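You operate a simulated robot arm through the tools that you are given. There is no shell and no other tool.

The job below is to be done with a simulated robot arm. You get a single attempt, and the scene is never put back.

Task
Free the hoist stop, switch on and raise the basket to the blue band.
Fine: travel knob at fast before it moves.

Only the result counts: the job must be done as asked and must still hold three seconds after the hand-in. Knocking over, shifting, dropping, spilling or breaking anything else fails it.

Robot
A 7-joint arm with a three-finger gripper, fixed in place. Base frame: the origin is at the foot of the arm, x ahead of it, y to its left, z up. Readings come in cm, rad, newtons and seconds.
Its first joint turns from -2.897 to 2.897 rad. Payload 2.69 kg.
Tool frame: the origin (TCP) lies between the finger pads and is the grasp point; the fingertips stand 3 cm ahead of it; z points along the fingers, y is the line along which they close. The gripper opens to 12.8 cm. The gripper's body begins 11.7 cm behind the TCP.
Orientation is told as [roll, pitch, yaw] about the base's x, y, z axes, in that order, counted from this pose: with the fingers straight down and closing along the base's y, the tool's x points along the base's -x, its y along +y and its z along -z.

Tools
- The arm moves only by the tool apply_moves. Its argument "steps" is a list of rows, each an object of numbers (a shift or turn left out is 0, a gripper value left out holds the last): "rx", "ry", "rz": the turn, a rotation vector about the tool's x, y, z in units of 120 degrees (1.0 is 120 degrees); "tx", "ty", "tz": the shift along the tool's x, y, z in units of 200 mm (1.0 is 200 mm); "hand": the opening, from 0 (shut) to 1 (fully open). In form: [{"rx": .., "ry": .., "rz": .., "tx": .., "ty": .., "tz": .., "hand": ..}, ...]. A call has 1 to 20 rows; each row is the pose to reach, as a shift and turn from the pose commanded when the call began, along the tool's axes at that moment. A call with a number of a shift or a turn outside -1 to 1 is refused whole. Rows are played at 5 a second. More than 5 cm and 0.15 rad between two rows, or a gripper value outside its range, and nothing of the call is played. A pose out of reach is approached as far as the arm can. The call stops where the force on the tool passes 70 N (or 10 N more than at its start, if that is more) or the arm is blocked; 0.2 s more then pass. The fingers move at their own pace and stop on an object; they squeeze with about 42 N. The grip force told is the motor's: it shows also when the fingers shut on nothing. Time passes only in rows, and 0.2 s behind the last, so rows that repeat a pose let the fingers close. It gives the time, the measured TCP pose, the force on the tool (base axes), the opening and the grip force at its end, in the units of the frame above (readings bear some noise), with the torque about the TCP (base axes, N m) and any sound that the robot's microphone picked up, and new pictures: "show" is both (left out), scene, wrist or none.
- Cameras (640 x 400 px; columns grow to the right, rows downward): "scene" is fixed at [40.09, -64.95, 172.55]; the picture's right is [0.80, -0.60, 0.00], its down [-0.39, -0.53, -0.75] and it looks along [0.45, 0.60, -0.66] (base axes); focal length 346 px, centre (320, 200). "wrist" rides on the gripper at [5.8, 5.4, -13.1] in the tool frame; the picture's right is [-0.68, 0.74, 0.00], its down [-0.62, -0.57, -0.55] and it looks along [-0.40, -0.37, 0.84] (tool axes); focal length 234 px, centre (320, 200). There is no depth. A picture from a camera that has moved, and an enlarged one, comes with that camera's place and axes in the base frame and with its lens.
- move_column(by): slides the trunk up (or, below 0, down) by that many cm; the arm rides with it, the base frame stays. It gives what a move gives, with no picture.
- close_up(camera, box): a new picture of the part [left, top, right, bottom] of that camera's present view, enlarged. It takes no simulated time.
- job_done(): hands the job in; it is judged then, once.

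Places have to be worked out from the pictures, the camera data and where the tool is seen. Open the gripper and draw the arm clear of the work before you hand the job in, unless the task says otherwise.

The tools are called after "Call:" as a command line: name --argument value ..., lists and objects as JSON in quotes. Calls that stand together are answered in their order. apply_moves: Moves the arm, as the interface text tells. Its arguments: {"type":"object","properties":{"steps":{"type":"array"},"show":{"type":"string","enum":["both","scene","wrist","none"]}},"required":["steps"]} The other tools are called the same way: move_column (by) slides the trunk up or down; close_up (camera, box) takes an enlarged picture of a part of a camera's view; job_done () hands the job in.

At the start:

```text
time_s: 0.0
tcp_pos: [61.82, 2.87, 137.13]
tool_rot: [-0.001, 0.0, 0.0]
ft_force: [-0.8, -1.0, 0.0]
moment: [0.02, -0.01, 0.03]
width: 12.79
gripper_force: 0.0
trunk travel left (down, up): [-17.5, 17.5]
```

scene: 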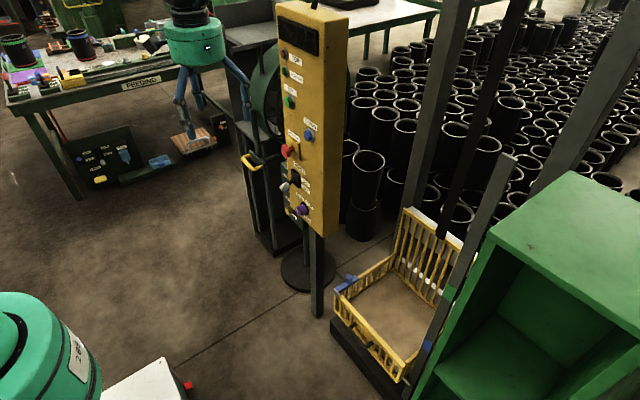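
wrist: 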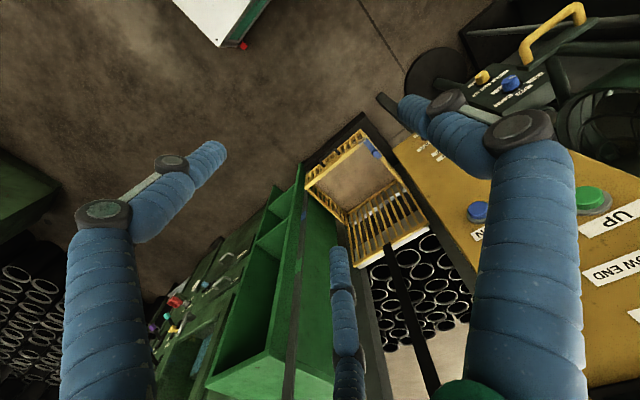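

The scene shows a yellow control panel with buttons and a basket on a mast. I'll take enlarged views of the panel and the basket first.

Call:
close_up --camera "scene" --box '[260, 0, 360, 120]'

Call:
close_up --camera "scene" --box '[260, 120, 360, 240]'

Call:
close_up --camera "scene" --box '[320, 120, 540, 400]'

Call:
close_up --camera "wrist" --box '[380, 0, 640, 400]'

```text
3.33 times, centred on (310, 60) of scene
camera zoom: at [40.09, -64.95, 172.55], right [0.8, -0.6, 0.0], down [-0.39, -0.53, -0.75], along [0.45, 0.6, -0.66], focal length 1154 px, centre (353, 667)
```

zoom: 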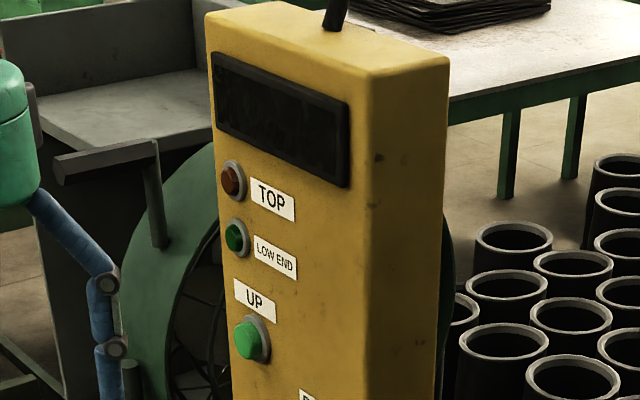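

```text
3.33 times, centred on (310, 180) of scene
camera zoom: at [40.09, -64.95, 172.55], right [0.8, -0.6, 0.0], down [-0.39, -0.53, -0.75], along [0.45, 0.6, -0.66], focal length 1154 px, centre (353, 267)
```

zoom: 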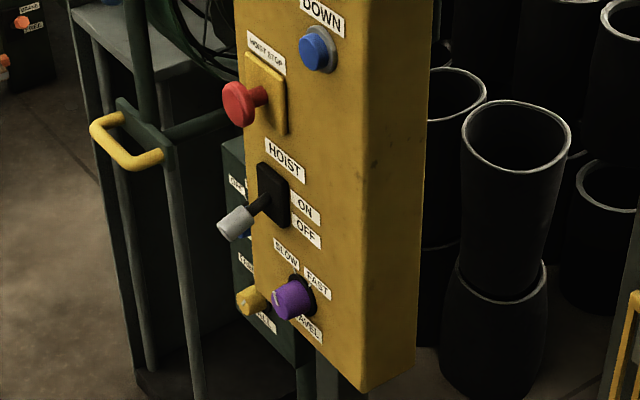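

```text
1.43 times, centred on (430, 260) of scene
camera zoom: at [40.09, -64.95, 172.55], right [0.8, -0.6, 0.0], down [-0.39, -0.53, -0.75], along [0.45, 0.6, -0.66], focal length 495 px, centre (163, 114)
```

zoom: 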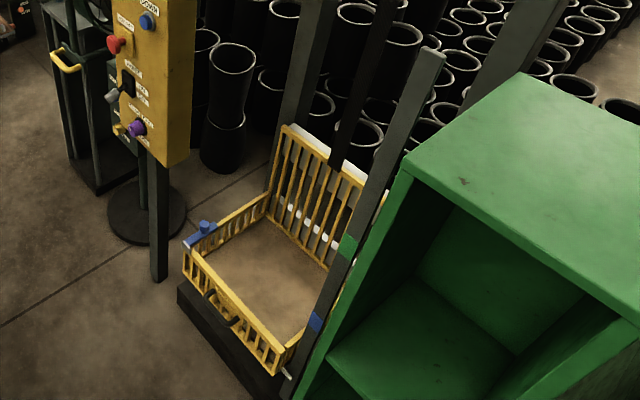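

```text
1.00 times, centred on (510, 200) of wrist (not enlarged: the box is as wide or as high as the picture)
camera zoom: at [55.95, 8.15, 150.25], right [0.68, 0.74, 0.0], down [0.62, -0.57, 0.55], along [0.4, -0.37, -0.84], focal length 234 px, centre (130, 200)
```

zoom: 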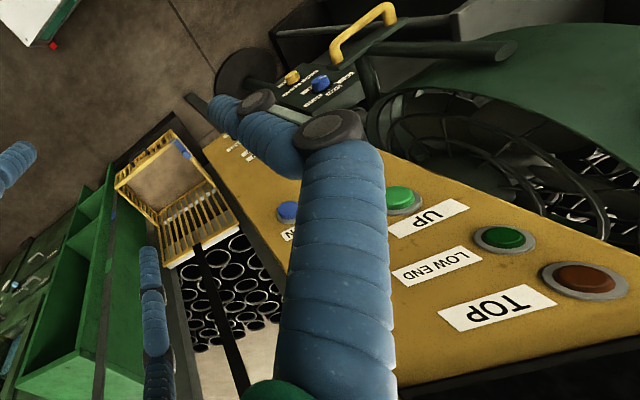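

The panel face points roughly toward -x: I get UP at about (95, 24, 122.6) and DOWN at about (94, 12.5, 116). Next I look closer at the lower controls and the bands on the mast.

Call:
close_up --camera "scene" --box '[272, 120, 328, 170]'

Call:
close_up --camera "scene" --box '[272, 170, 328, 225]'

Call:
close_up --camera "scene" --box '[390, 260, 480, 400]'

Call:
close_up --camera "scene" --box '[320, 250, 420, 390]'

Call:
close_up --camera "wrist" --box '[280, 90, 460, 290]'

```text
8.00 times, centred on (300, 145) of scene
camera zoom: at [40.09, -64.95, 172.55], right [0.8, -0.6, 0.0], down [-0.39, -0.53, -0.75], along [0.45, 0.6, -0.66], focal length 2770 px, centre (480, 640)
```

zoom: 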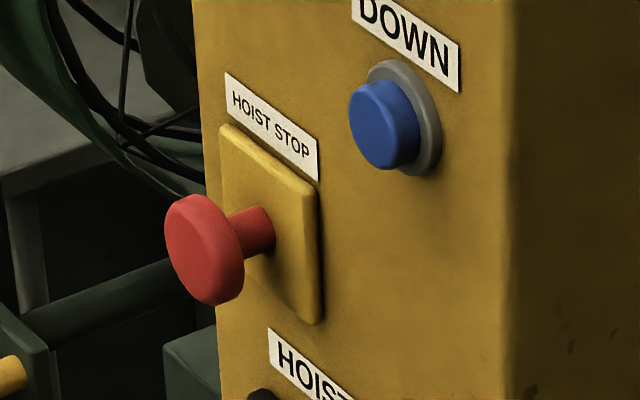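

```text
7.27 times, centred on (300, 198) of scene
camera zoom: at [40.09, -64.95, 172.55], right [0.8, -0.6, 0.0], down [-0.39, -0.53, -0.75], along [0.45, 0.6, -0.66], focal length 2519 px, centre (466, 218)
```

zoom: 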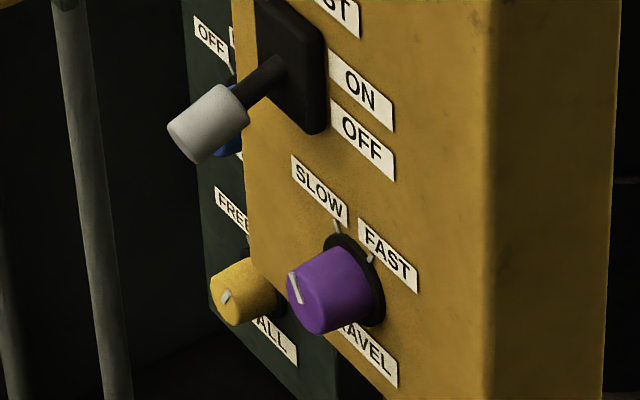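

```text
2.86 times, centred on (435, 330) of scene
camera zoom: at [40.09, -64.95, 172.55], right [0.8, -0.6, 0.0], down [-0.39, -0.53, -0.75], along [0.45, 0.6, -0.66], focal length 990 px, centre (-9, -171)
```

zoom: 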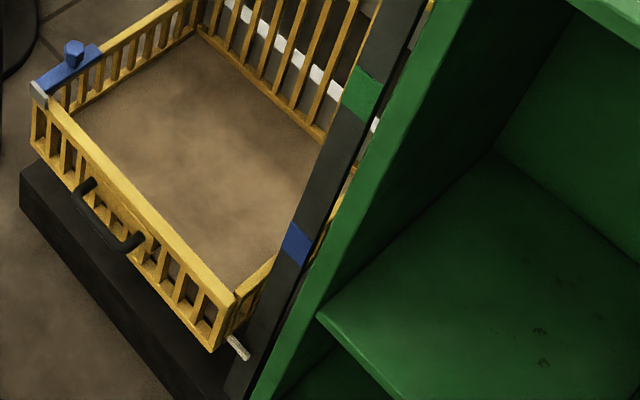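

```text
2.86 times, centred on (370, 320) of scene
camera zoom: at [40.09, -64.95, 172.55], right [0.8, -0.6, 0.0], down [-0.39, -0.53, -0.75], along [0.45, 0.6, -0.66], focal length 990 px, centre (177, -143)
```

zoom: 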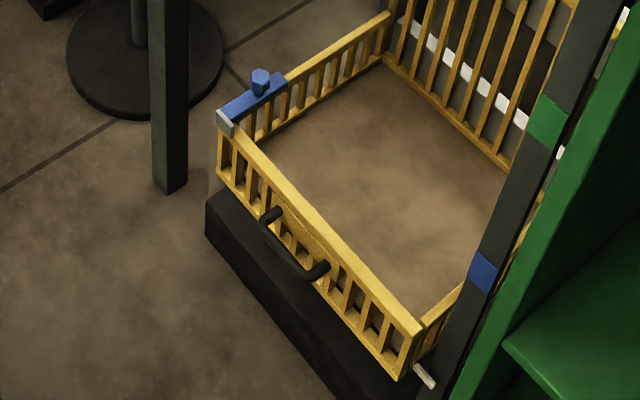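

```text
2.00 times, centred on (370, 190) of wrist
camera zoom: at [55.95, 8.15, 150.25], right [0.68, 0.74, 0.0], down [0.62, -0.57, 0.55], along [0.4, -0.37, -0.84], focal length 468 px, centre (220, 220)
```

zoom: 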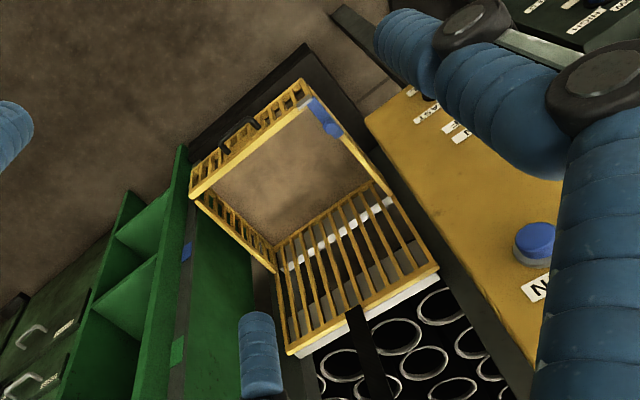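

The stop, lever (down at OFF) and travel knob (pointer at SLOW) sit below DOWN, and a grey pointer peg on the basket's right front corner rides beside the banded post. I tilt the tool to point at the panel (+x), moving lower and left at the same time, well clear of the panel.

Call:
apply_moves --steps '[{"ry": -0.0682, "tx": 0.01, "ty": 0.05, "tz": 0.09}, {"ry": -0.1364, "tx": 0.03, "ty": 0.1, "tz": 0.18}, {"ry": -0.2045, "tx": 0.05, "ty": 0.15, "tz": 0.27}, {"ry": -0.2727, "tx": 0.07, "ty": 0.2, "tz": 0.36}, {"ry": -0.3409, "tx": 0.09, "ty": 0.25, "tz": 0.45}, {"ry": -0.4091, "tx": 0.11, "ty": 0.3, "tz": 0.54}, {"ry": -0.4773, "tx": 0.13, "ty": 0.35, "tz": 0.63}, {"ry": -0.5455, "tx": 0.15, "ty": 0.4, "tz": 0.72}, {"ry": -0.6136, "tx": 0.17, "ty": 0.45, "tz": 0.81}, {"ry": -0.6818, "tx": 0.19, "ty": 0.5, "tz": 0.9}, {"ry": -0.75, "tx": 0.2, "ty": 0.55, "tz": 1.0}, {"ry": -0.75, "tx": 0.2, "ty": 0.55, "tz": 1.0}]'

```text
time_s: 2.6
tcp_pos: [57.76, 13.83, 117.17]
tool_rot: [2.777, -1.568, -2.777]
ft_force: [-0.4, -0.7, 0.0]
moment: [-0.01, 0.01, 0.01]
width: 12.77
gripper_force: 0.1
trunk travel left (down, up): [-17.5, 17.5]
camera wrist: at [44.63, 19.18, 111.32], right [0.0, 0.74, 0.68], down [-0.55, -0.57, 0.61], along [0.84, -0.37, 0.41], focal length 234 px, centre (320, 200)
```

scene: 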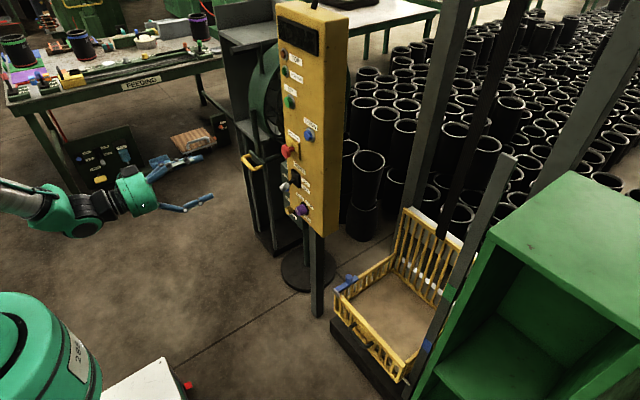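
wrist: 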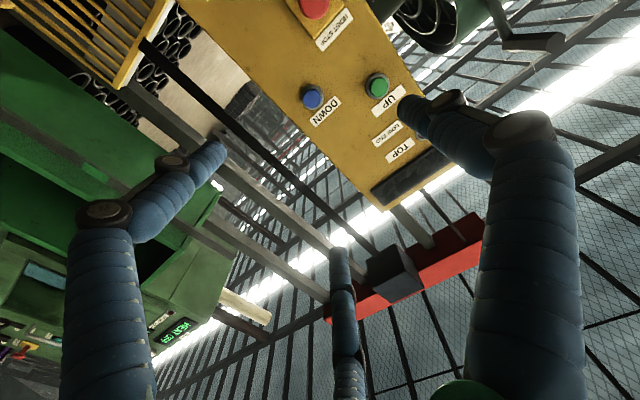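

The tool now faces the panel. I drop about 17 cm to bring the lower controls into the wrist view.

Call:
apply_moves --steps '[{"tx": 0.22, "ty": 0.05}, {"tx": 0.44, "ty": 0.1}, {"tx": 0.66, "ty": 0.15}, {"tx": 0.85, "ty": 0.2}, {"tx": 0.85, "ty": 0.2}]'

Call:
close_up --camera "wrist" --box '[180, 0, 480, 200]'

Call:
close_up --camera "scene" --box '[100, 130, 260, 260]'

```text
time_s: 3.8
tcp_pos: [58.38, 18.81, 101.53]
tool_rot: [-1.203, -1.551, 1.197]
ft_force: [-0.1, 0.5, 0.1]
moment: [0.01, -0.03, -0.02]
width: 12.84
gripper_force: 0.1
out of reach, approached as far as the arm can: row 4, 5
trunk travel left (down, up): [-17.5, 17.5]
camera wrist: at [45.26, 24.2, 95.74], right [0.01, 0.75, 0.66], down [-0.55, -0.55, 0.63], along [0.84, -0.37, 0.4], focal length 234 px, centre (320, 200)
```

scene: 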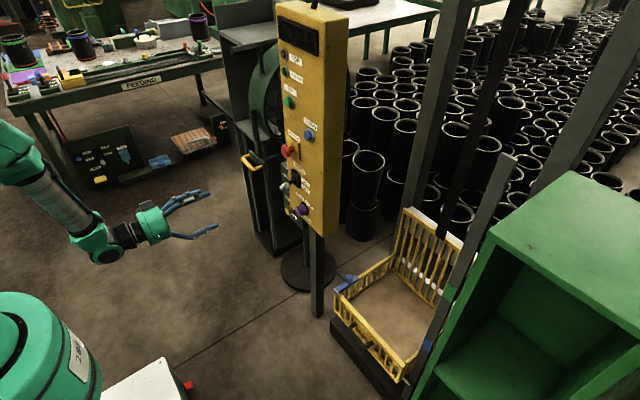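
wrist: 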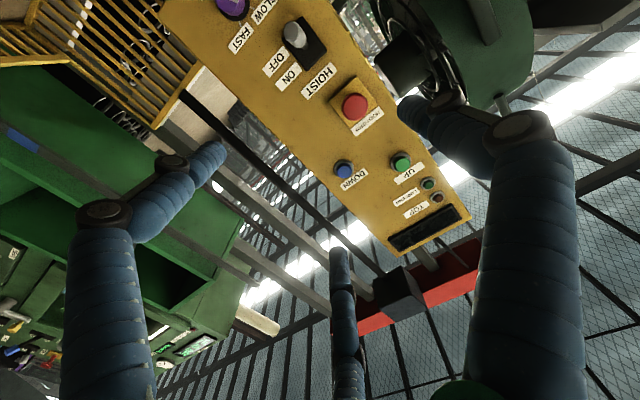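

```text
2.00 times, centred on (330, 100) of wrist
camera zoom: at [45.26, 24.2, 95.74], right [0.01, 0.75, 0.66], down [-0.55, -0.55, 0.63], along [0.84, -0.37, 0.4], focal length 468 px, centre (300, 400)
```

zoom: 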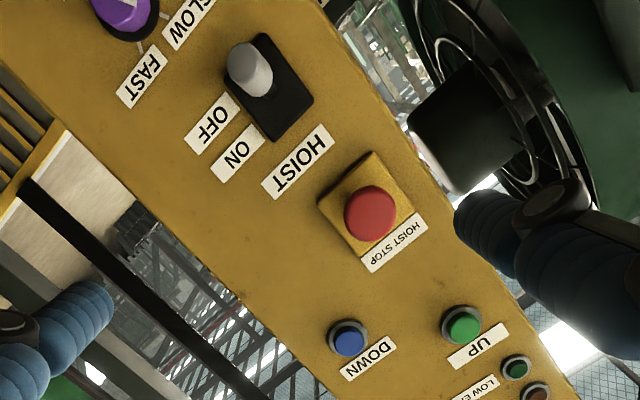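

```text
3.08 times, centred on (180, 195) of scene
camera zoom: at [40.09, -64.95, 172.55], right [0.8, -0.6, 0.0], down [-0.39, -0.53, -0.75], along [0.45, 0.6, -0.66], focal length 1066 px, centre (751, 215)
```

zoom: 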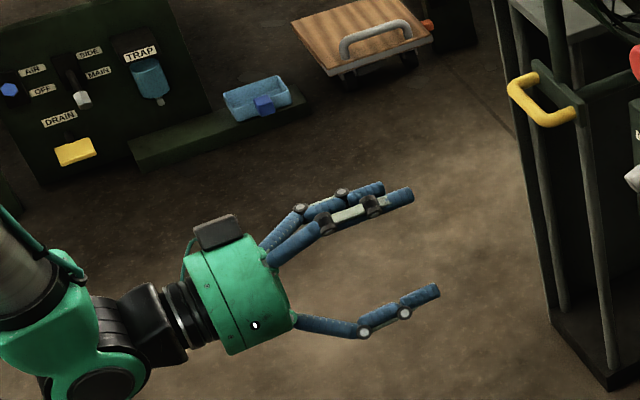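

Triangulated positions: stop head about (90.9, 22.6, 106.4), lever knob about (89, 22, 91.7), travel knob face about (91.3, 17.3, 82.2), UP face about (93.6, 23.0, 123.4) and DOWN about (93.1, 12.5, 116.5). The arm is near its low limit here, so I lower the trunk.

Call:
move_column --by -14

Call:
close_up --camera "wrist" --box '[240, 0, 440, 130]'

```text
time_s: 5.5
tcp_pos: [58.29, 18.86, 87.7]
tool_rot: [-1.217, -1.551, 1.21]
ft_force: [1.0, 0.3, 0.7]
moment: [-0.05, 0.0, 0.02]
width: 12.83
gripper_force: 0.0
trunk travel left (down, up): [-3.5, 31.5]
```

```text
3.08 times, centred on (340, 65) of wrist
camera zoom: at [45.24, 24.15, 81.82], right [0.01, 0.75, 0.66], down [-0.55, -0.55, 0.63], along [0.84, -0.37, 0.41], focal length 720 px, centre (258, 615)
```

zoom: 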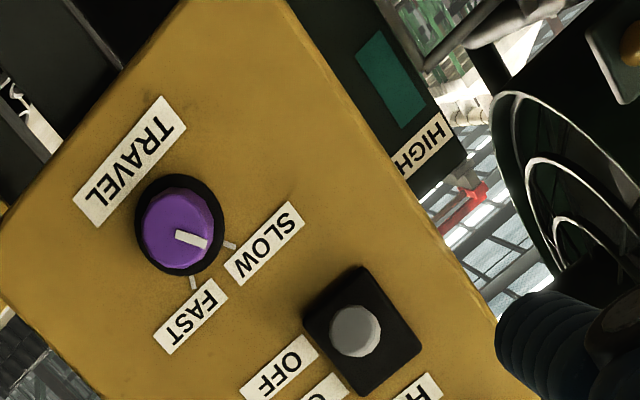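

The knob pointer clearly sits at SLOW, with FAST roughly 60° clockwise, and the panel face is at about x≈95. I move to a standoff in front of the stop with a narrower hand opening.

Call:
apply_moves --steps '[{"tz": 0.1, "tx": -0.12, "ty": 0.02, "hand": 0.6}, {"tz": 0.23, "tx": -0.24, "ty": 0.05}, {"tz": 0.36, "tx": -0.36, "ty": 0.08}, {"tz": 0.49, "tx": -0.48, "ty": 0.1}, {"tz": 0.62, "tx": -0.6, "ty": 0.12}, {"tz": 0.75, "tx": -0.72, "ty": 0.14}, {"tz": 0.88, "tx": -0.84, "ty": 0.16}, {"tz": 1.0, "tx": -0.935, "ty": 0.185}, {"tz": 1.0, "tx": -0.935, "ty": 0.185}]'

Call:
close_up --camera "wrist" --box '[150, 50, 500, 300]'

Call:
close_up --camera "scene" --box '[180, 100, 340, 220]'

```text
time_s: 7.5
tcp_pos: [78.45, 22.69, 106.04]
tool_rot: [-1.203, -1.551, 1.196]
ft_force: [-0.1, 1.0, 0.9]
moment: [0.0, -0.04, 0.0]
width: 7.68
gripper_force: 0.1
trunk travel left (down, up): [-3.5, 31.5]
camera wrist: at [65.35, 28.03, 100.19], right [0.01, 0.75, 0.66], down [-0.55, -0.55, 0.63], along [0.84, -0.37, 0.4], focal length 234 px, centre (320, 200)
```

scene: 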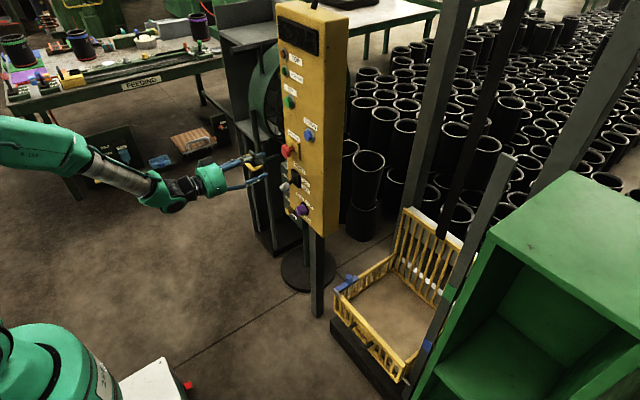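
wrist: 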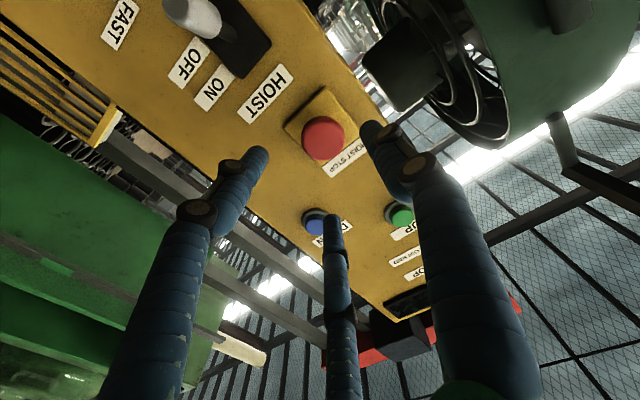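

```text
1.60 times, centred on (325, 175) of wrist
camera zoom: at [65.35, 28.03, 100.19], right [0.01, 0.75, 0.66], down [-0.55, -0.55, 0.63], along [0.84, -0.37, 0.4], focal length 375 px, centre (312, 240)
```

zoom: 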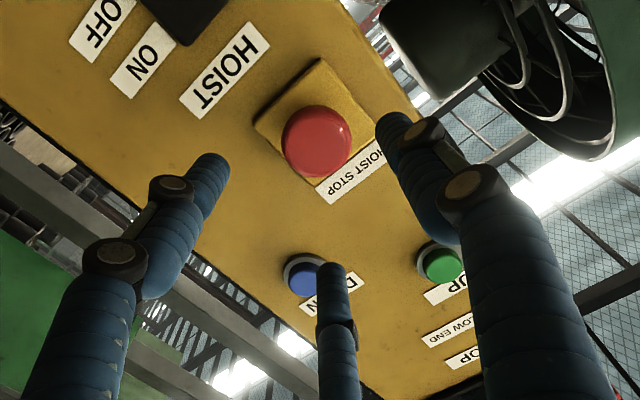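

```text
3.33 times, centred on (260, 160) of scene
camera zoom: at [40.09, -64.95, 172.55], right [0.8, -0.6, 0.0], down [-0.39, -0.53, -0.75], along [0.45, 0.6, -0.66], focal length 1154 px, centre (520, 333)
```

zoom: 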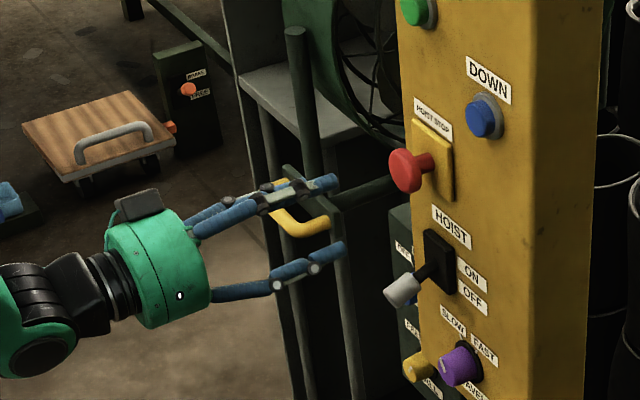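

The stop head again comes out at about (90.9, 22.3, 106.5), in line with the hand. I approach most of the way and check.

Call:
apply_moves --steps '[{"tz": 0.13, "ty": -0.01, "tx": -0.01}, {"tz": 0.26, "ty": -0.02, "tx": -0.02}, {"tz": 0.39, "ty": -0.02, "tx": -0.02}, {"tz": 0.5, "ty": -0.02, "tx": -0.02}, {"tz": 0.5, "ty": -0.02, "tx": -0.02}]'

Call:
close_up --camera "wrist" --box '[150, 50, 500, 300]'

Call:
close_up --camera "scene" --box '[240, 110, 340, 190]'

```text
time_s: 8.7
tcp_pos: [88.62, 22.27, 106.35]
tool_rot: [-1.197, -1.549, 1.189]
ft_force: [-0.2, -0.1, -0.1]
moment: [0.04, -0.03, -0.01]
width: 7.66
gripper_force: 0.1
trunk travel left (down, up): [-3.5, 31.5]
camera wrist: at [75.41, 27.57, 100.59], right [0.01, 0.75, 0.66], down [-0.55, -0.55, 0.63], along [0.84, -0.37, 0.4], focal length 234 px, centre (320, 200)
```

scene: 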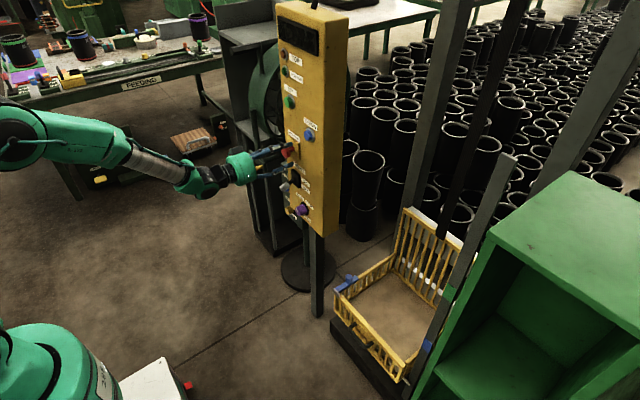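
wrist: 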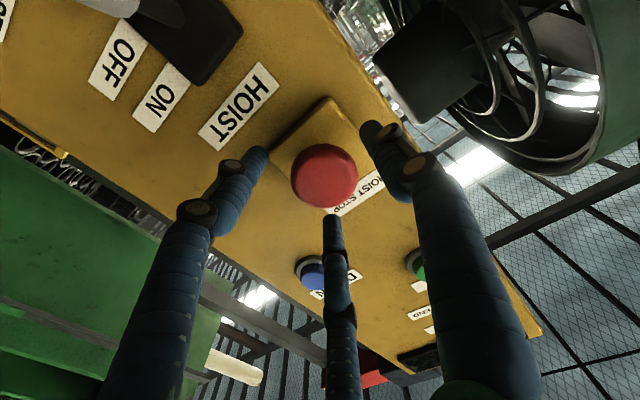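

```text
1.60 times, centred on (325, 175) of wrist
camera zoom: at [75.41, 27.57, 100.59], right [0.01, 0.75, 0.66], down [-0.55, -0.55, 0.63], along [0.84, -0.37, 0.4], focal length 375 px, centre (312, 240)
```

zoom: 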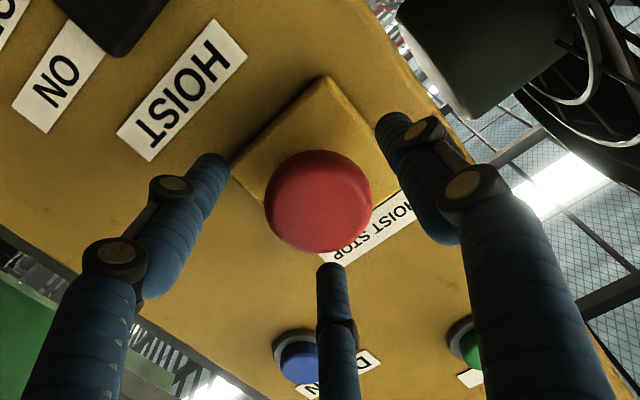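

```text
5.00 times, centred on (290, 150) of scene
camera zoom: at [40.09, -64.95, 172.55], right [0.8, -0.6, 0.0], down [-0.39, -0.53, -0.75], along [0.45, 0.6, -0.66], focal length 1732 px, centre (470, 450)
```

zoom: 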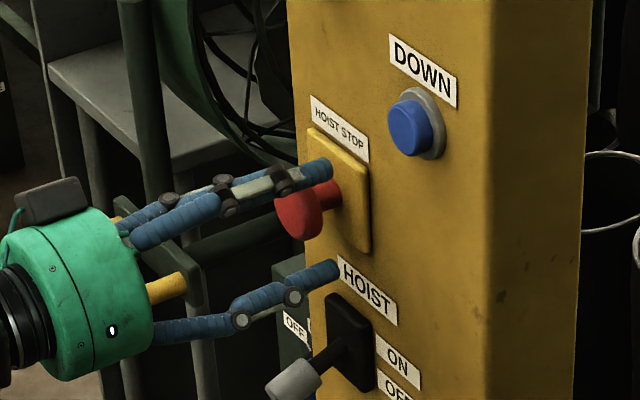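

The fingers straddle the stop head. I advance 1.5 cm and close the hand on it.

Call:
apply_moves --steps '[{"tz": 0.04}, {"tz": 0.075}, {"tz": 0.075, "hand": 0.0}, {"tz": 0.075, "hand": 0.0}, {"tz": 0.075, "hand": 0.0}]'

Call:
close_up --camera "wrist" --box '[150, 50, 500, 300]'

Call:
close_up --camera "scene" --box '[240, 110, 340, 190]'

```text
time_s: 9.9
tcp_pos: [90.08, 22.41, 106.5]
tool_rot: [-1.271, -1.55, 1.266]
ft_force: [0.9, 26.4, 2.1]
moment: [-0.04, 0.07, 0.34]
width: 4.53
gripper_force: 45.0
trunk travel left (down, up): [-3.5, 31.5]
camera wrist: at [76.88, 27.79, 100.64], right [0.01, 0.75, 0.66], down [-0.55, -0.55, 0.63], along [0.84, -0.37, 0.41], focal length 234 px, centre (320, 200)
```

scene: 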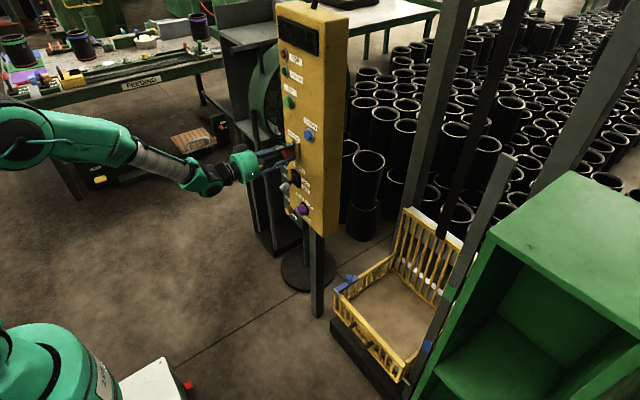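
wrist: 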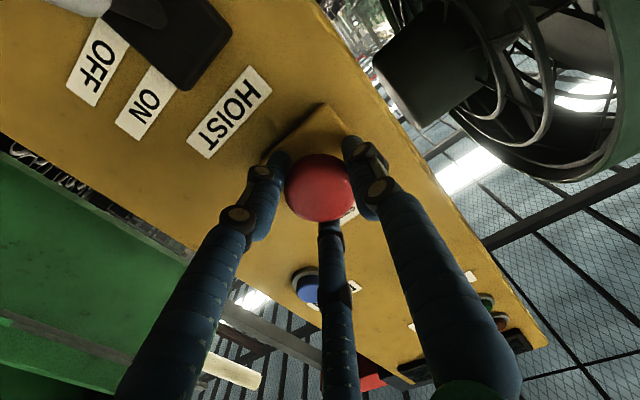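

```text
1.60 times, centred on (325, 175) of wrist
camera zoom: at [76.88, 27.79, 100.64], right [0.01, 0.75, 0.66], down [-0.55, -0.55, 0.63], along [0.84, -0.37, 0.41], focal length 375 px, centre (312, 240)
```

zoom: 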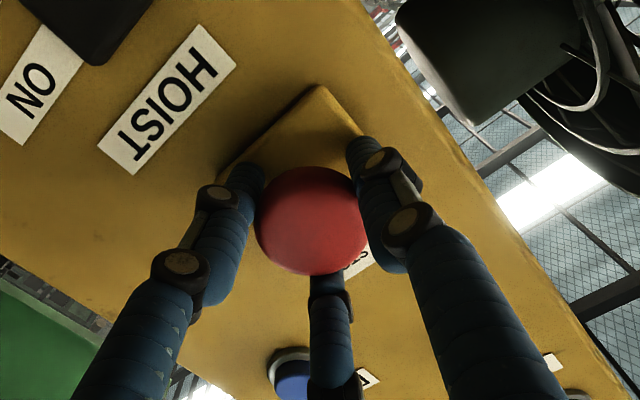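

```text
5.00 times, centred on (290, 150) of scene
camera zoom: at [40.09, -64.95, 172.55], right [0.8, -0.6, 0.0], down [-0.39, -0.53, -0.75], along [0.45, 0.6, -0.66], focal length 1732 px, centre (470, 450)
```

zoom: 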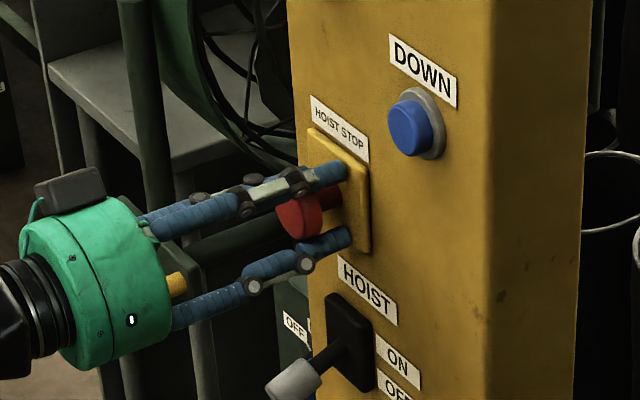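

The stop is gripped (4.5 cm) with some side load in +y. I ease the hand slightly +y, then pull straight back in small steps.

Call:
apply_moves --steps '[{"ty": 0.012}, {"ty": 0.015, "tz": -0.015}, {"ty": 0.015, "tz": -0.03}, {"ty": 0.015, "tz": -0.045}, {"ty": 0.015, "tz": -0.06}, {"ty": 0.015, "tz": -0.075}]'

Call:
close_up --camera "scene" --box '[240, 110, 340, 190]'

```text
time_s: 11.3
tcp_pos: [88.62, 22.55, 106.5]
tool_rot: [-1.266, -1.55, 1.256]
ft_force: [10.7, 6.6, 6.9]
moment: [-0.14, -0.1, -0.03]
width: 4.54
gripper_force: 45.3
trunk travel left (down, up): [-3.5, 31.5]
heard: click
camera wrist: at [75.47, 27.86, 100.64], right [0.01, 0.75, 0.66], down [-0.55, -0.55, 0.63], along [0.84, -0.37, 0.41], focal length 234 px, centre (320, 200)
```

scene: 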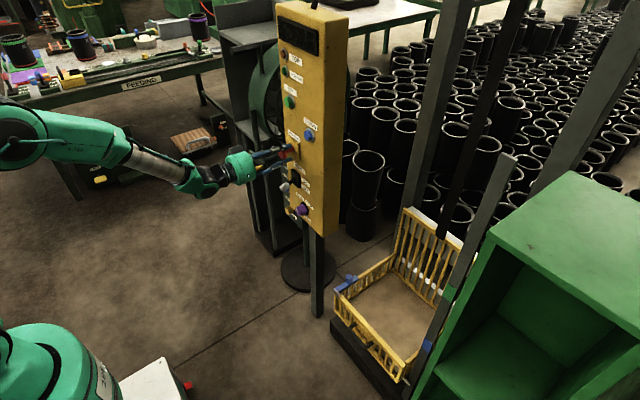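
wrist: 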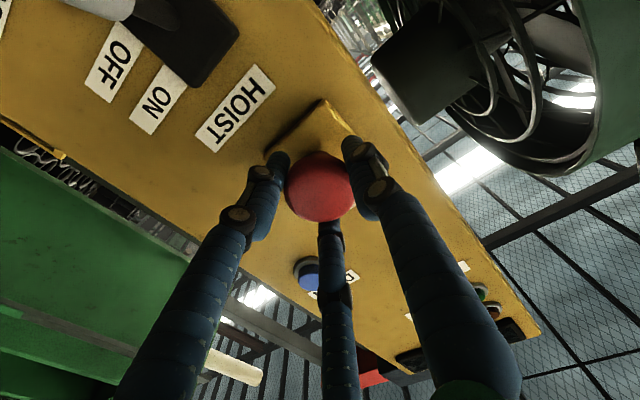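

```text
5.00 times, centred on (290, 150) of scene
camera zoom: at [40.09, -64.95, 172.55], right [0.8, -0.6, 0.0], down [-0.39, -0.53, -0.75], along [0.45, 0.6, -0.66], focal length 1732 px, centre (470, 450)
```

zoom: 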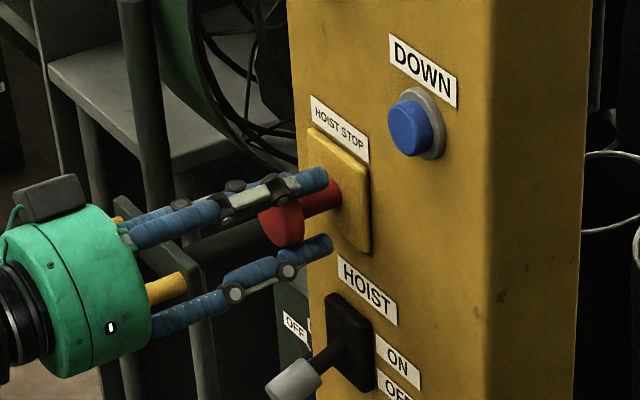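

A click, and the head came out about 1.4 cm, so the stop is pulled free. I open, back straight off and check that it stays out.

Call:
apply_moves --steps '[{"hand": 0.6}, {"hand": 0.6}, {"tz": -0.15}, {"tz": -0.35}, {"tz": -0.5}, {"tz": -0.5}]'

Call:
close_up --camera "scene" --box '[240, 110, 340, 190]'

```text
time_s: 12.7
tcp_pos: [78.4, 22.54, 106.57]
tool_rot: [-1.214, -1.549, 1.206]
ft_force: [0.0, 1.0, -0.5]
moment: [0.01, 0.06, -0.01]
width: 7.66
gripper_force: 0.0
trunk travel left (down, up): [-3.5, 31.5]
camera wrist: at [65.35, 27.91, 100.72], right [0.01, 0.75, 0.66], down [-0.55, -0.55, 0.63], along [0.84, -0.37, 0.41], focal length 234 px, centre (320, 200)
```

scene: 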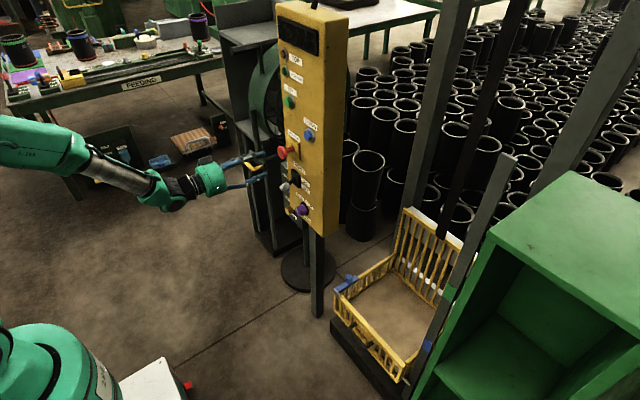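
wrist: 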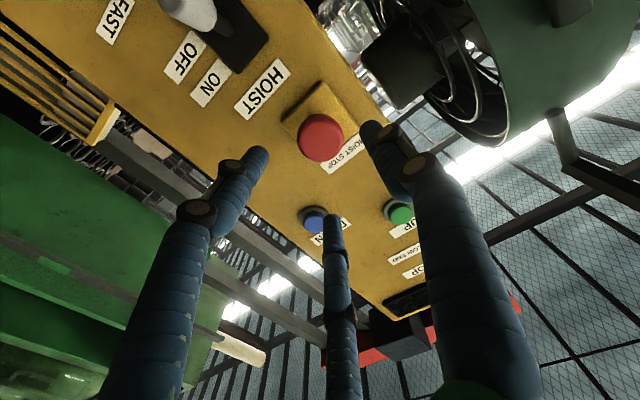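

```text
5.00 times, centred on (290, 150) of scene
camera zoom: at [40.09, -64.95, 172.55], right [0.8, -0.6, 0.0], down [-0.39, -0.53, -0.75], along [0.45, 0.6, -0.66], focal length 1732 px, centre (470, 450)
```

zoom: 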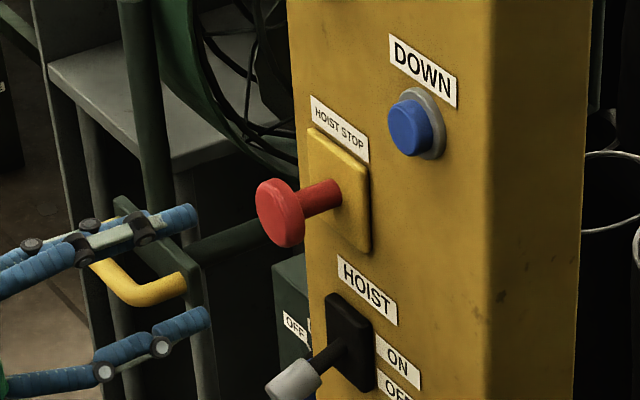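

The stop stays out. Next I go down and right to a standoff in front of the travel knob at about (91.3, 17.3, 82).

Call:
apply_moves --steps '[{"tx": 0.15, "ty": -0.05, "tz": -0.03}, {"tx": 0.35, "ty": -0.1, "tz": -0.03}, {"tx": 0.55, "ty": -0.15, "tz": -0.03}, {"tx": 0.75, "ty": -0.2, "tz": -0.02}, {"tx": 0.95, "ty": -0.25, "tz": -0.01}, {"tx": 0.95, "ty": -0.25, "tz": 0.0}]' --show "none"

Call:
apply_moves --steps '[{"tx": 0.12}, {"tx": 0.25}, {"tx": 0.25}]'

Call:
close_up --camera "wrist" --box '[150, 50, 500, 300]'

Call:
close_up --camera "scene" --box '[220, 150, 340, 246]'

```text
time_s: 14.1
tcp_pos: [78.41, 17.2, 87.52]
tool_rot: [-1.213, -1.55, 1.203]
ft_force: [0.2, 0.1, 0.3]
moment: [-0.04, -0.04, 0.01]
width: 7.67
gripper_force: 0.0
trunk travel left (down, up): [-3.5, 31.5]
```

```text
time_s: 14.9
tcp_pos: [78.36, 17.23, 82.59]
tool_rot: [-1.218, -1.552, 1.211]
ft_force: [-0.4, 0.2, 0.5]
moment: [-0.03, 0.02, 0.01]
width: 7.69
gripper_force: 0.1
trunk travel left (down, up): [-3.5, 31.5]
camera wrist: at [65.15, 22.46, 76.74], right [0.01, 0.75, 0.66], down [-0.55, -0.55, 0.63], along [0.84, -0.37, 0.41], focal length 234 px, centre (320, 200)
```

scene: 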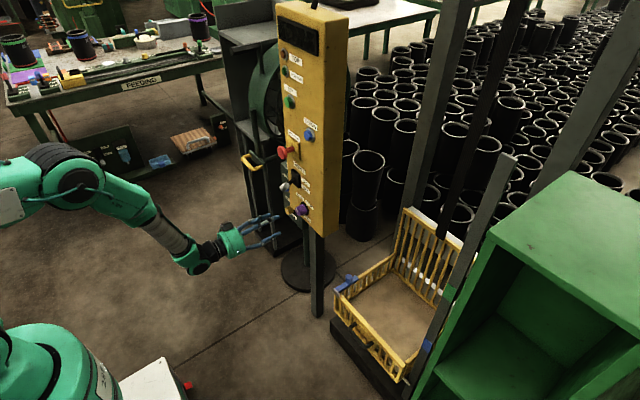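
wrist: 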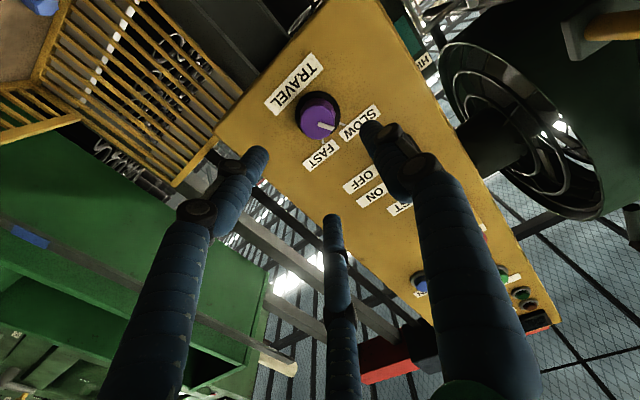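

```text
1.60 times, centred on (325, 175) of wrist
camera zoom: at [65.15, 22.46, 76.74], right [0.01, 0.75, 0.66], down [-0.55, -0.55, 0.63], along [0.84, -0.37, 0.41], focal length 375 px, centre (312, 240)
```

zoom: 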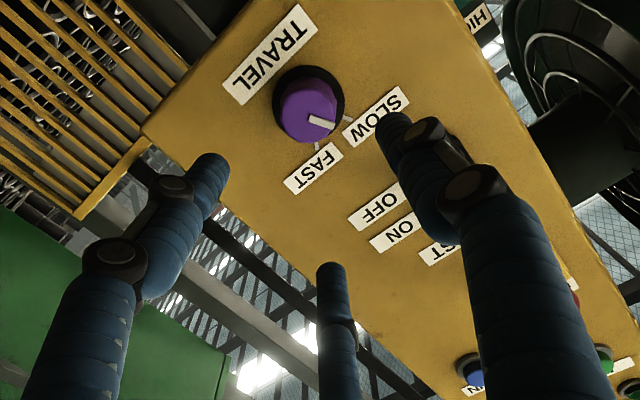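

```text
4.17 times, centred on (280, 198) of scene
camera zoom: at [40.09, -64.95, 172.55], right [0.8, -0.6, 0.0], down [-0.39, -0.53, -0.75], along [0.45, 0.6, -0.66], focal length 1443 px, centre (487, 208)
```

zoom: 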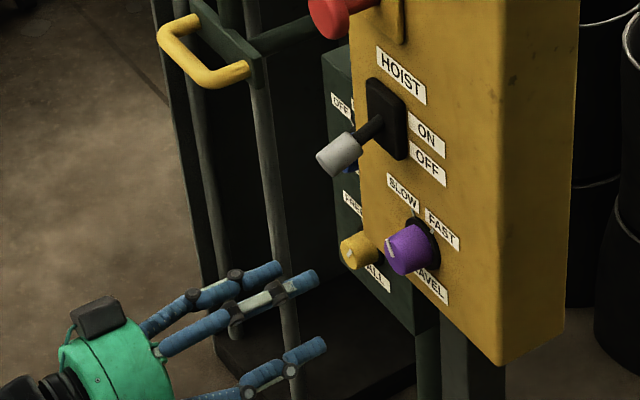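

From the wrist view the knob axis is at about y=17.6, z=81.5. I align to it, pre-roll the hand by -30°, and approach with the fingers open.

Call:
apply_moves --steps '[{"tx": 0.015, "ty": 0.005, "rz": -0.0625}, {"tx": 0.03, "ty": 0.01, "rz": -0.125}, {"tx": 0.045, "ty": 0.015, "rz": -0.1875}, {"tx": 0.055, "ty": 0.017, "rz": -0.25}, {"tx": 0.055, "ty": 0.017, "rz": -0.25, "tz": 0.15}, {"tx": 0.055, "ty": 0.017, "rz": -0.25, "tz": 0.3}, {"tx": 0.055, "ty": 0.017, "rz": -0.25, "tz": 0.43}, {"tx": 0.055, "ty": 0.017, "rz": -0.25, "tz": 0.43}]'

Call:
close_up --camera "wrist" --box '[150, 50, 500, 300]'

Call:
close_up --camera "scene" --box '[250, 160, 350, 240]'

```text
time_s: 16.7
tcp_pos: [86.82, 17.47, 81.44]
tool_rot: [-1.557, -1.027, 1.55]
ft_force: [-0.3, 0.0, 0.0]
moment: [0.0, -0.01, -0.01]
width: 7.67
gripper_force: 0.1
trunk travel left (down, up): [-3.5, 31.5]
camera wrist: at [73.76, 19.07, 73.77], right [0.01, 0.98, 0.2], down [-0.54, -0.16, 0.82], along [0.84, -0.12, 0.53], focal length 234 px, centre (320, 200)
```

scene: 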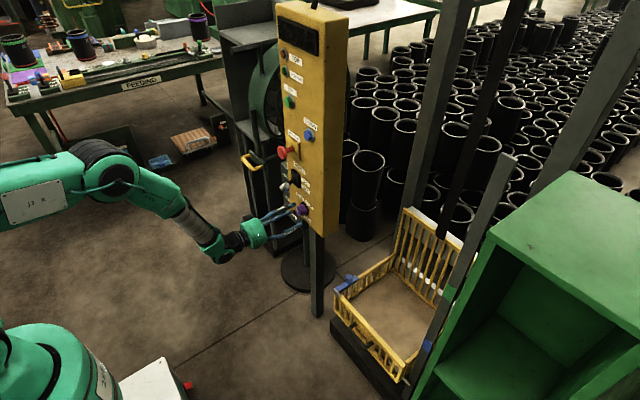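
wrist: 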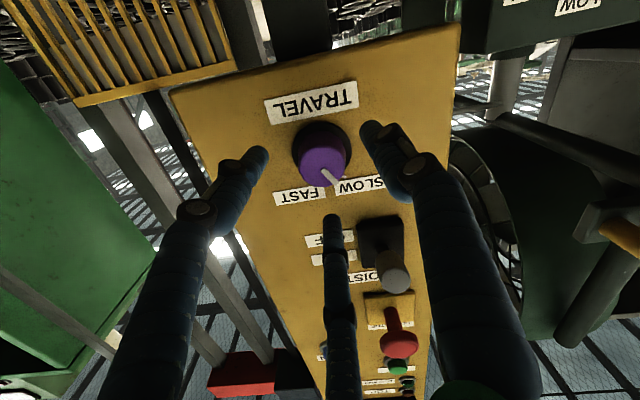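

```text
1.60 times, centred on (325, 175) of wrist
camera zoom: at [73.76, 19.07, 73.77], right [0.01, 0.98, 0.2], down [-0.54, -0.16, 0.82], along [0.84, -0.12, 0.53], focal length 375 px, centre (312, 240)
```

zoom: 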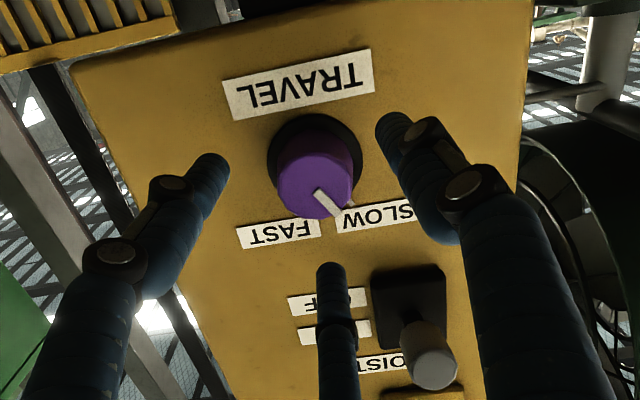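

```text
5.00 times, centred on (300, 200) of scene
camera zoom: at [40.09, -64.95, 172.55], right [0.8, -0.6, 0.0], down [-0.39, -0.53, -0.75], along [0.45, 0.6, -0.66], focal length 1732 px, centre (420, 200)
```

zoom: 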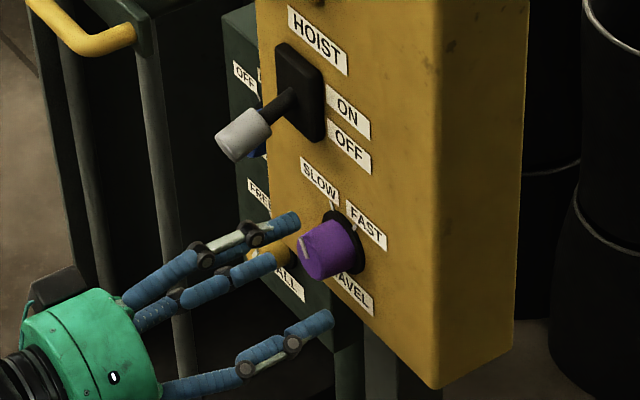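

Well centred on the knob. I advance 3.6 cm and close on it.

Call:
apply_moves --steps '[{"tz": 0.09}, {"tz": 0.18}, {"tz": 0.18, "hand": 0}, {"tz": 0.18, "hand": 0}, {"tz": 0.18, "hand": 0}]'

Call:
close_up --camera "wrist" --box '[200, 50, 450, 250]'

Call:
close_up --camera "scene" --box '[250, 160, 350, 240]'

```text
time_s: 17.9
tcp_pos: [90.49, 17.46, 81.52]
tool_rot: [-1.56, -1.029, 1.552]
ft_force: [-5.0, 11.7, 3.1]
moment: [0.0, -0.03, 0.63]
width: 4.05
gripper_force: 45.3
trunk travel left (down, up): [-3.5, 31.5]
camera wrist: at [77.34, 19.14, 73.83], right [0.01, 0.98, 0.2], down [-0.54, -0.16, 0.82], along [0.84, -0.11, 0.53], focal length 234 px, centre (320, 200)
```

scene: 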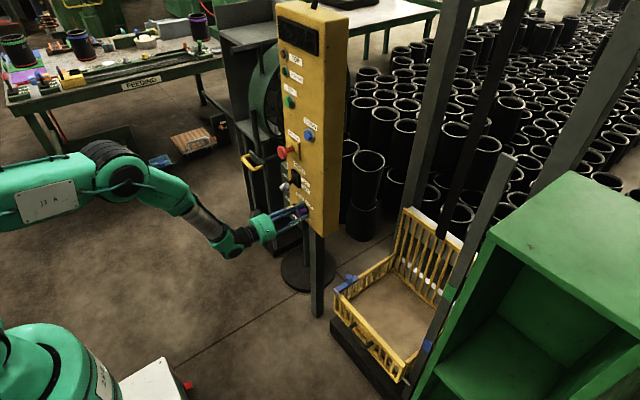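
wrist: 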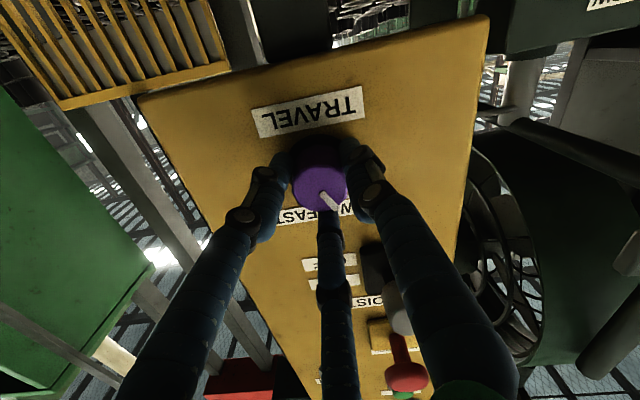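

```text
2.00 times, centred on (325, 150) of wrist
camera zoom: at [77.34, 19.14, 73.83], right [0.01, 0.98, 0.2], down [-0.54, -0.16, 0.82], along [0.84, -0.11, 0.53], focal length 468 px, centre (310, 300)
```

zoom: 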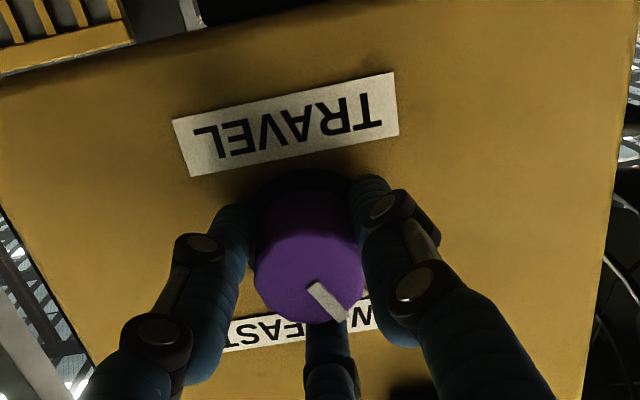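

```text
5.00 times, centred on (300, 200) of scene
camera zoom: at [40.09, -64.95, 172.55], right [0.8, -0.6, 0.0], down [-0.39, -0.53, -0.75], along [0.45, 0.6, -0.66], focal length 1732 px, centre (420, 200)
```

zoom: 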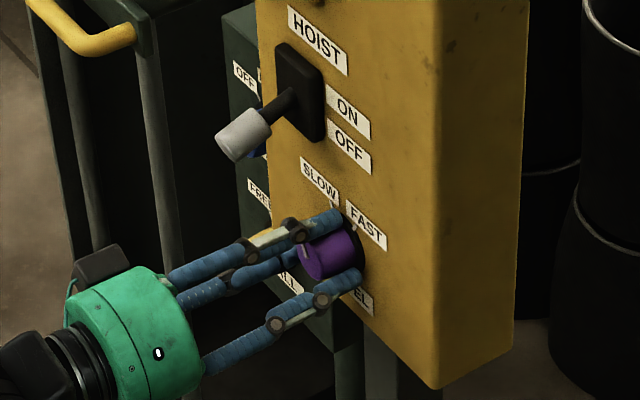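

The knob is gripped at 4.05 cm. I turn it 60° clockwise (+rz) in small steps.

Call:
apply_moves --steps '[{"rz": 0.0625}, {"rz": 0.125}, {"rz": 0.1875}, {"rz": 0.25}, {"rz": 0.3125}, {"rz": 0.375}, {"rz": 0.4375}, {"rz": 0.5}, {"rz": 0.5}]'

Call:
close_up --camera "wrist" --box '[200, 50, 450, 250]'

Call:
close_up --camera "scene" --box '[250, 160, 350, 240]'

```text
time_s: 19.5
tcp_pos: [91.26, 23.02, 82.55]
tool_rot: [1.304, -1.336, -1.393]
ft_force: [-133.0, -7.6, 65.0]
moment: [0.59, -2.48, 1.53]
width: 0.22
gripper_force: 31.2
out of reach, approached as far as the arm can: row 5, 6, 7, 8
trunk travel left (down, up): [-3.5, 31.5]
stopped in row 8: the force on the tool passed its limit at 167 N (the readings are from after the stop); the commanded pose is now the measured one
camera wrist: at [78.48, 30.61, 78.88], right [0.1, 0.56, 0.82], down [-0.57, -0.64, 0.51], along [0.81, -0.52, 0.26], focal length 234 px, centre (320, 200)
```

scene: 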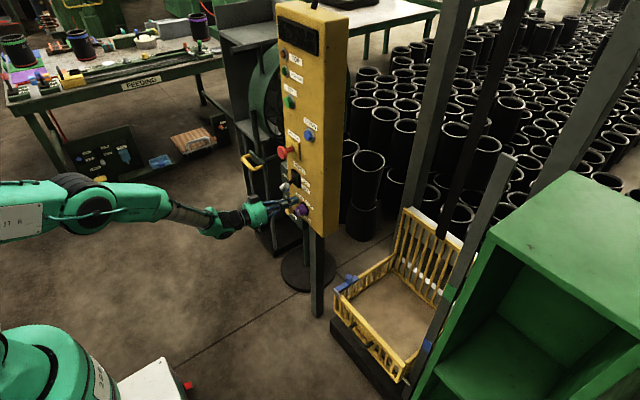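
wrist: 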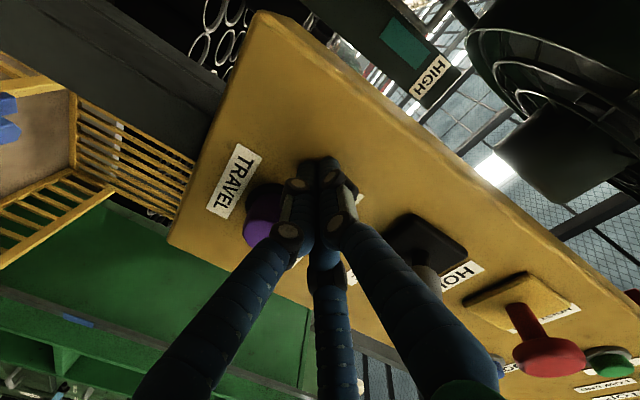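

```text
2.00 times, centred on (325, 150) of wrist
camera zoom: at [78.48, 30.61, 78.88], right [0.1, 0.56, 0.82], down [-0.57, -0.64, 0.51], along [0.81, -0.52, 0.26], focal length 468 px, centre (310, 300)
```

zoom: 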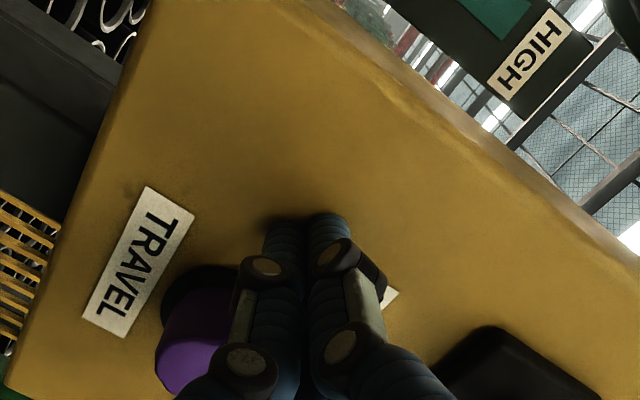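

```text
5.00 times, centred on (300, 200) of scene
camera zoom: at [40.09, -64.95, 172.55], right [0.8, -0.6, 0.0], down [-0.39, -0.53, -0.75], along [0.45, 0.6, -0.66], focal length 1732 px, centre (420, 200)
```

zoom: 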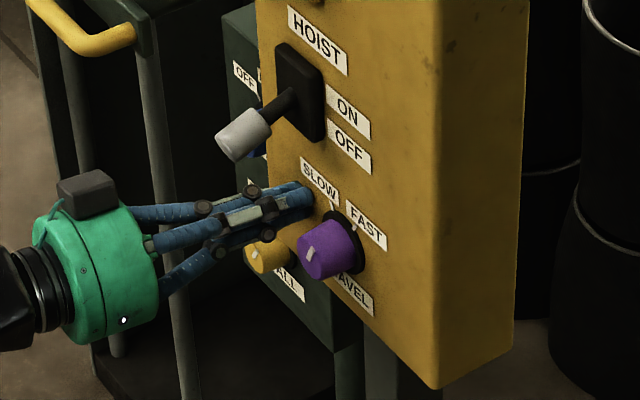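

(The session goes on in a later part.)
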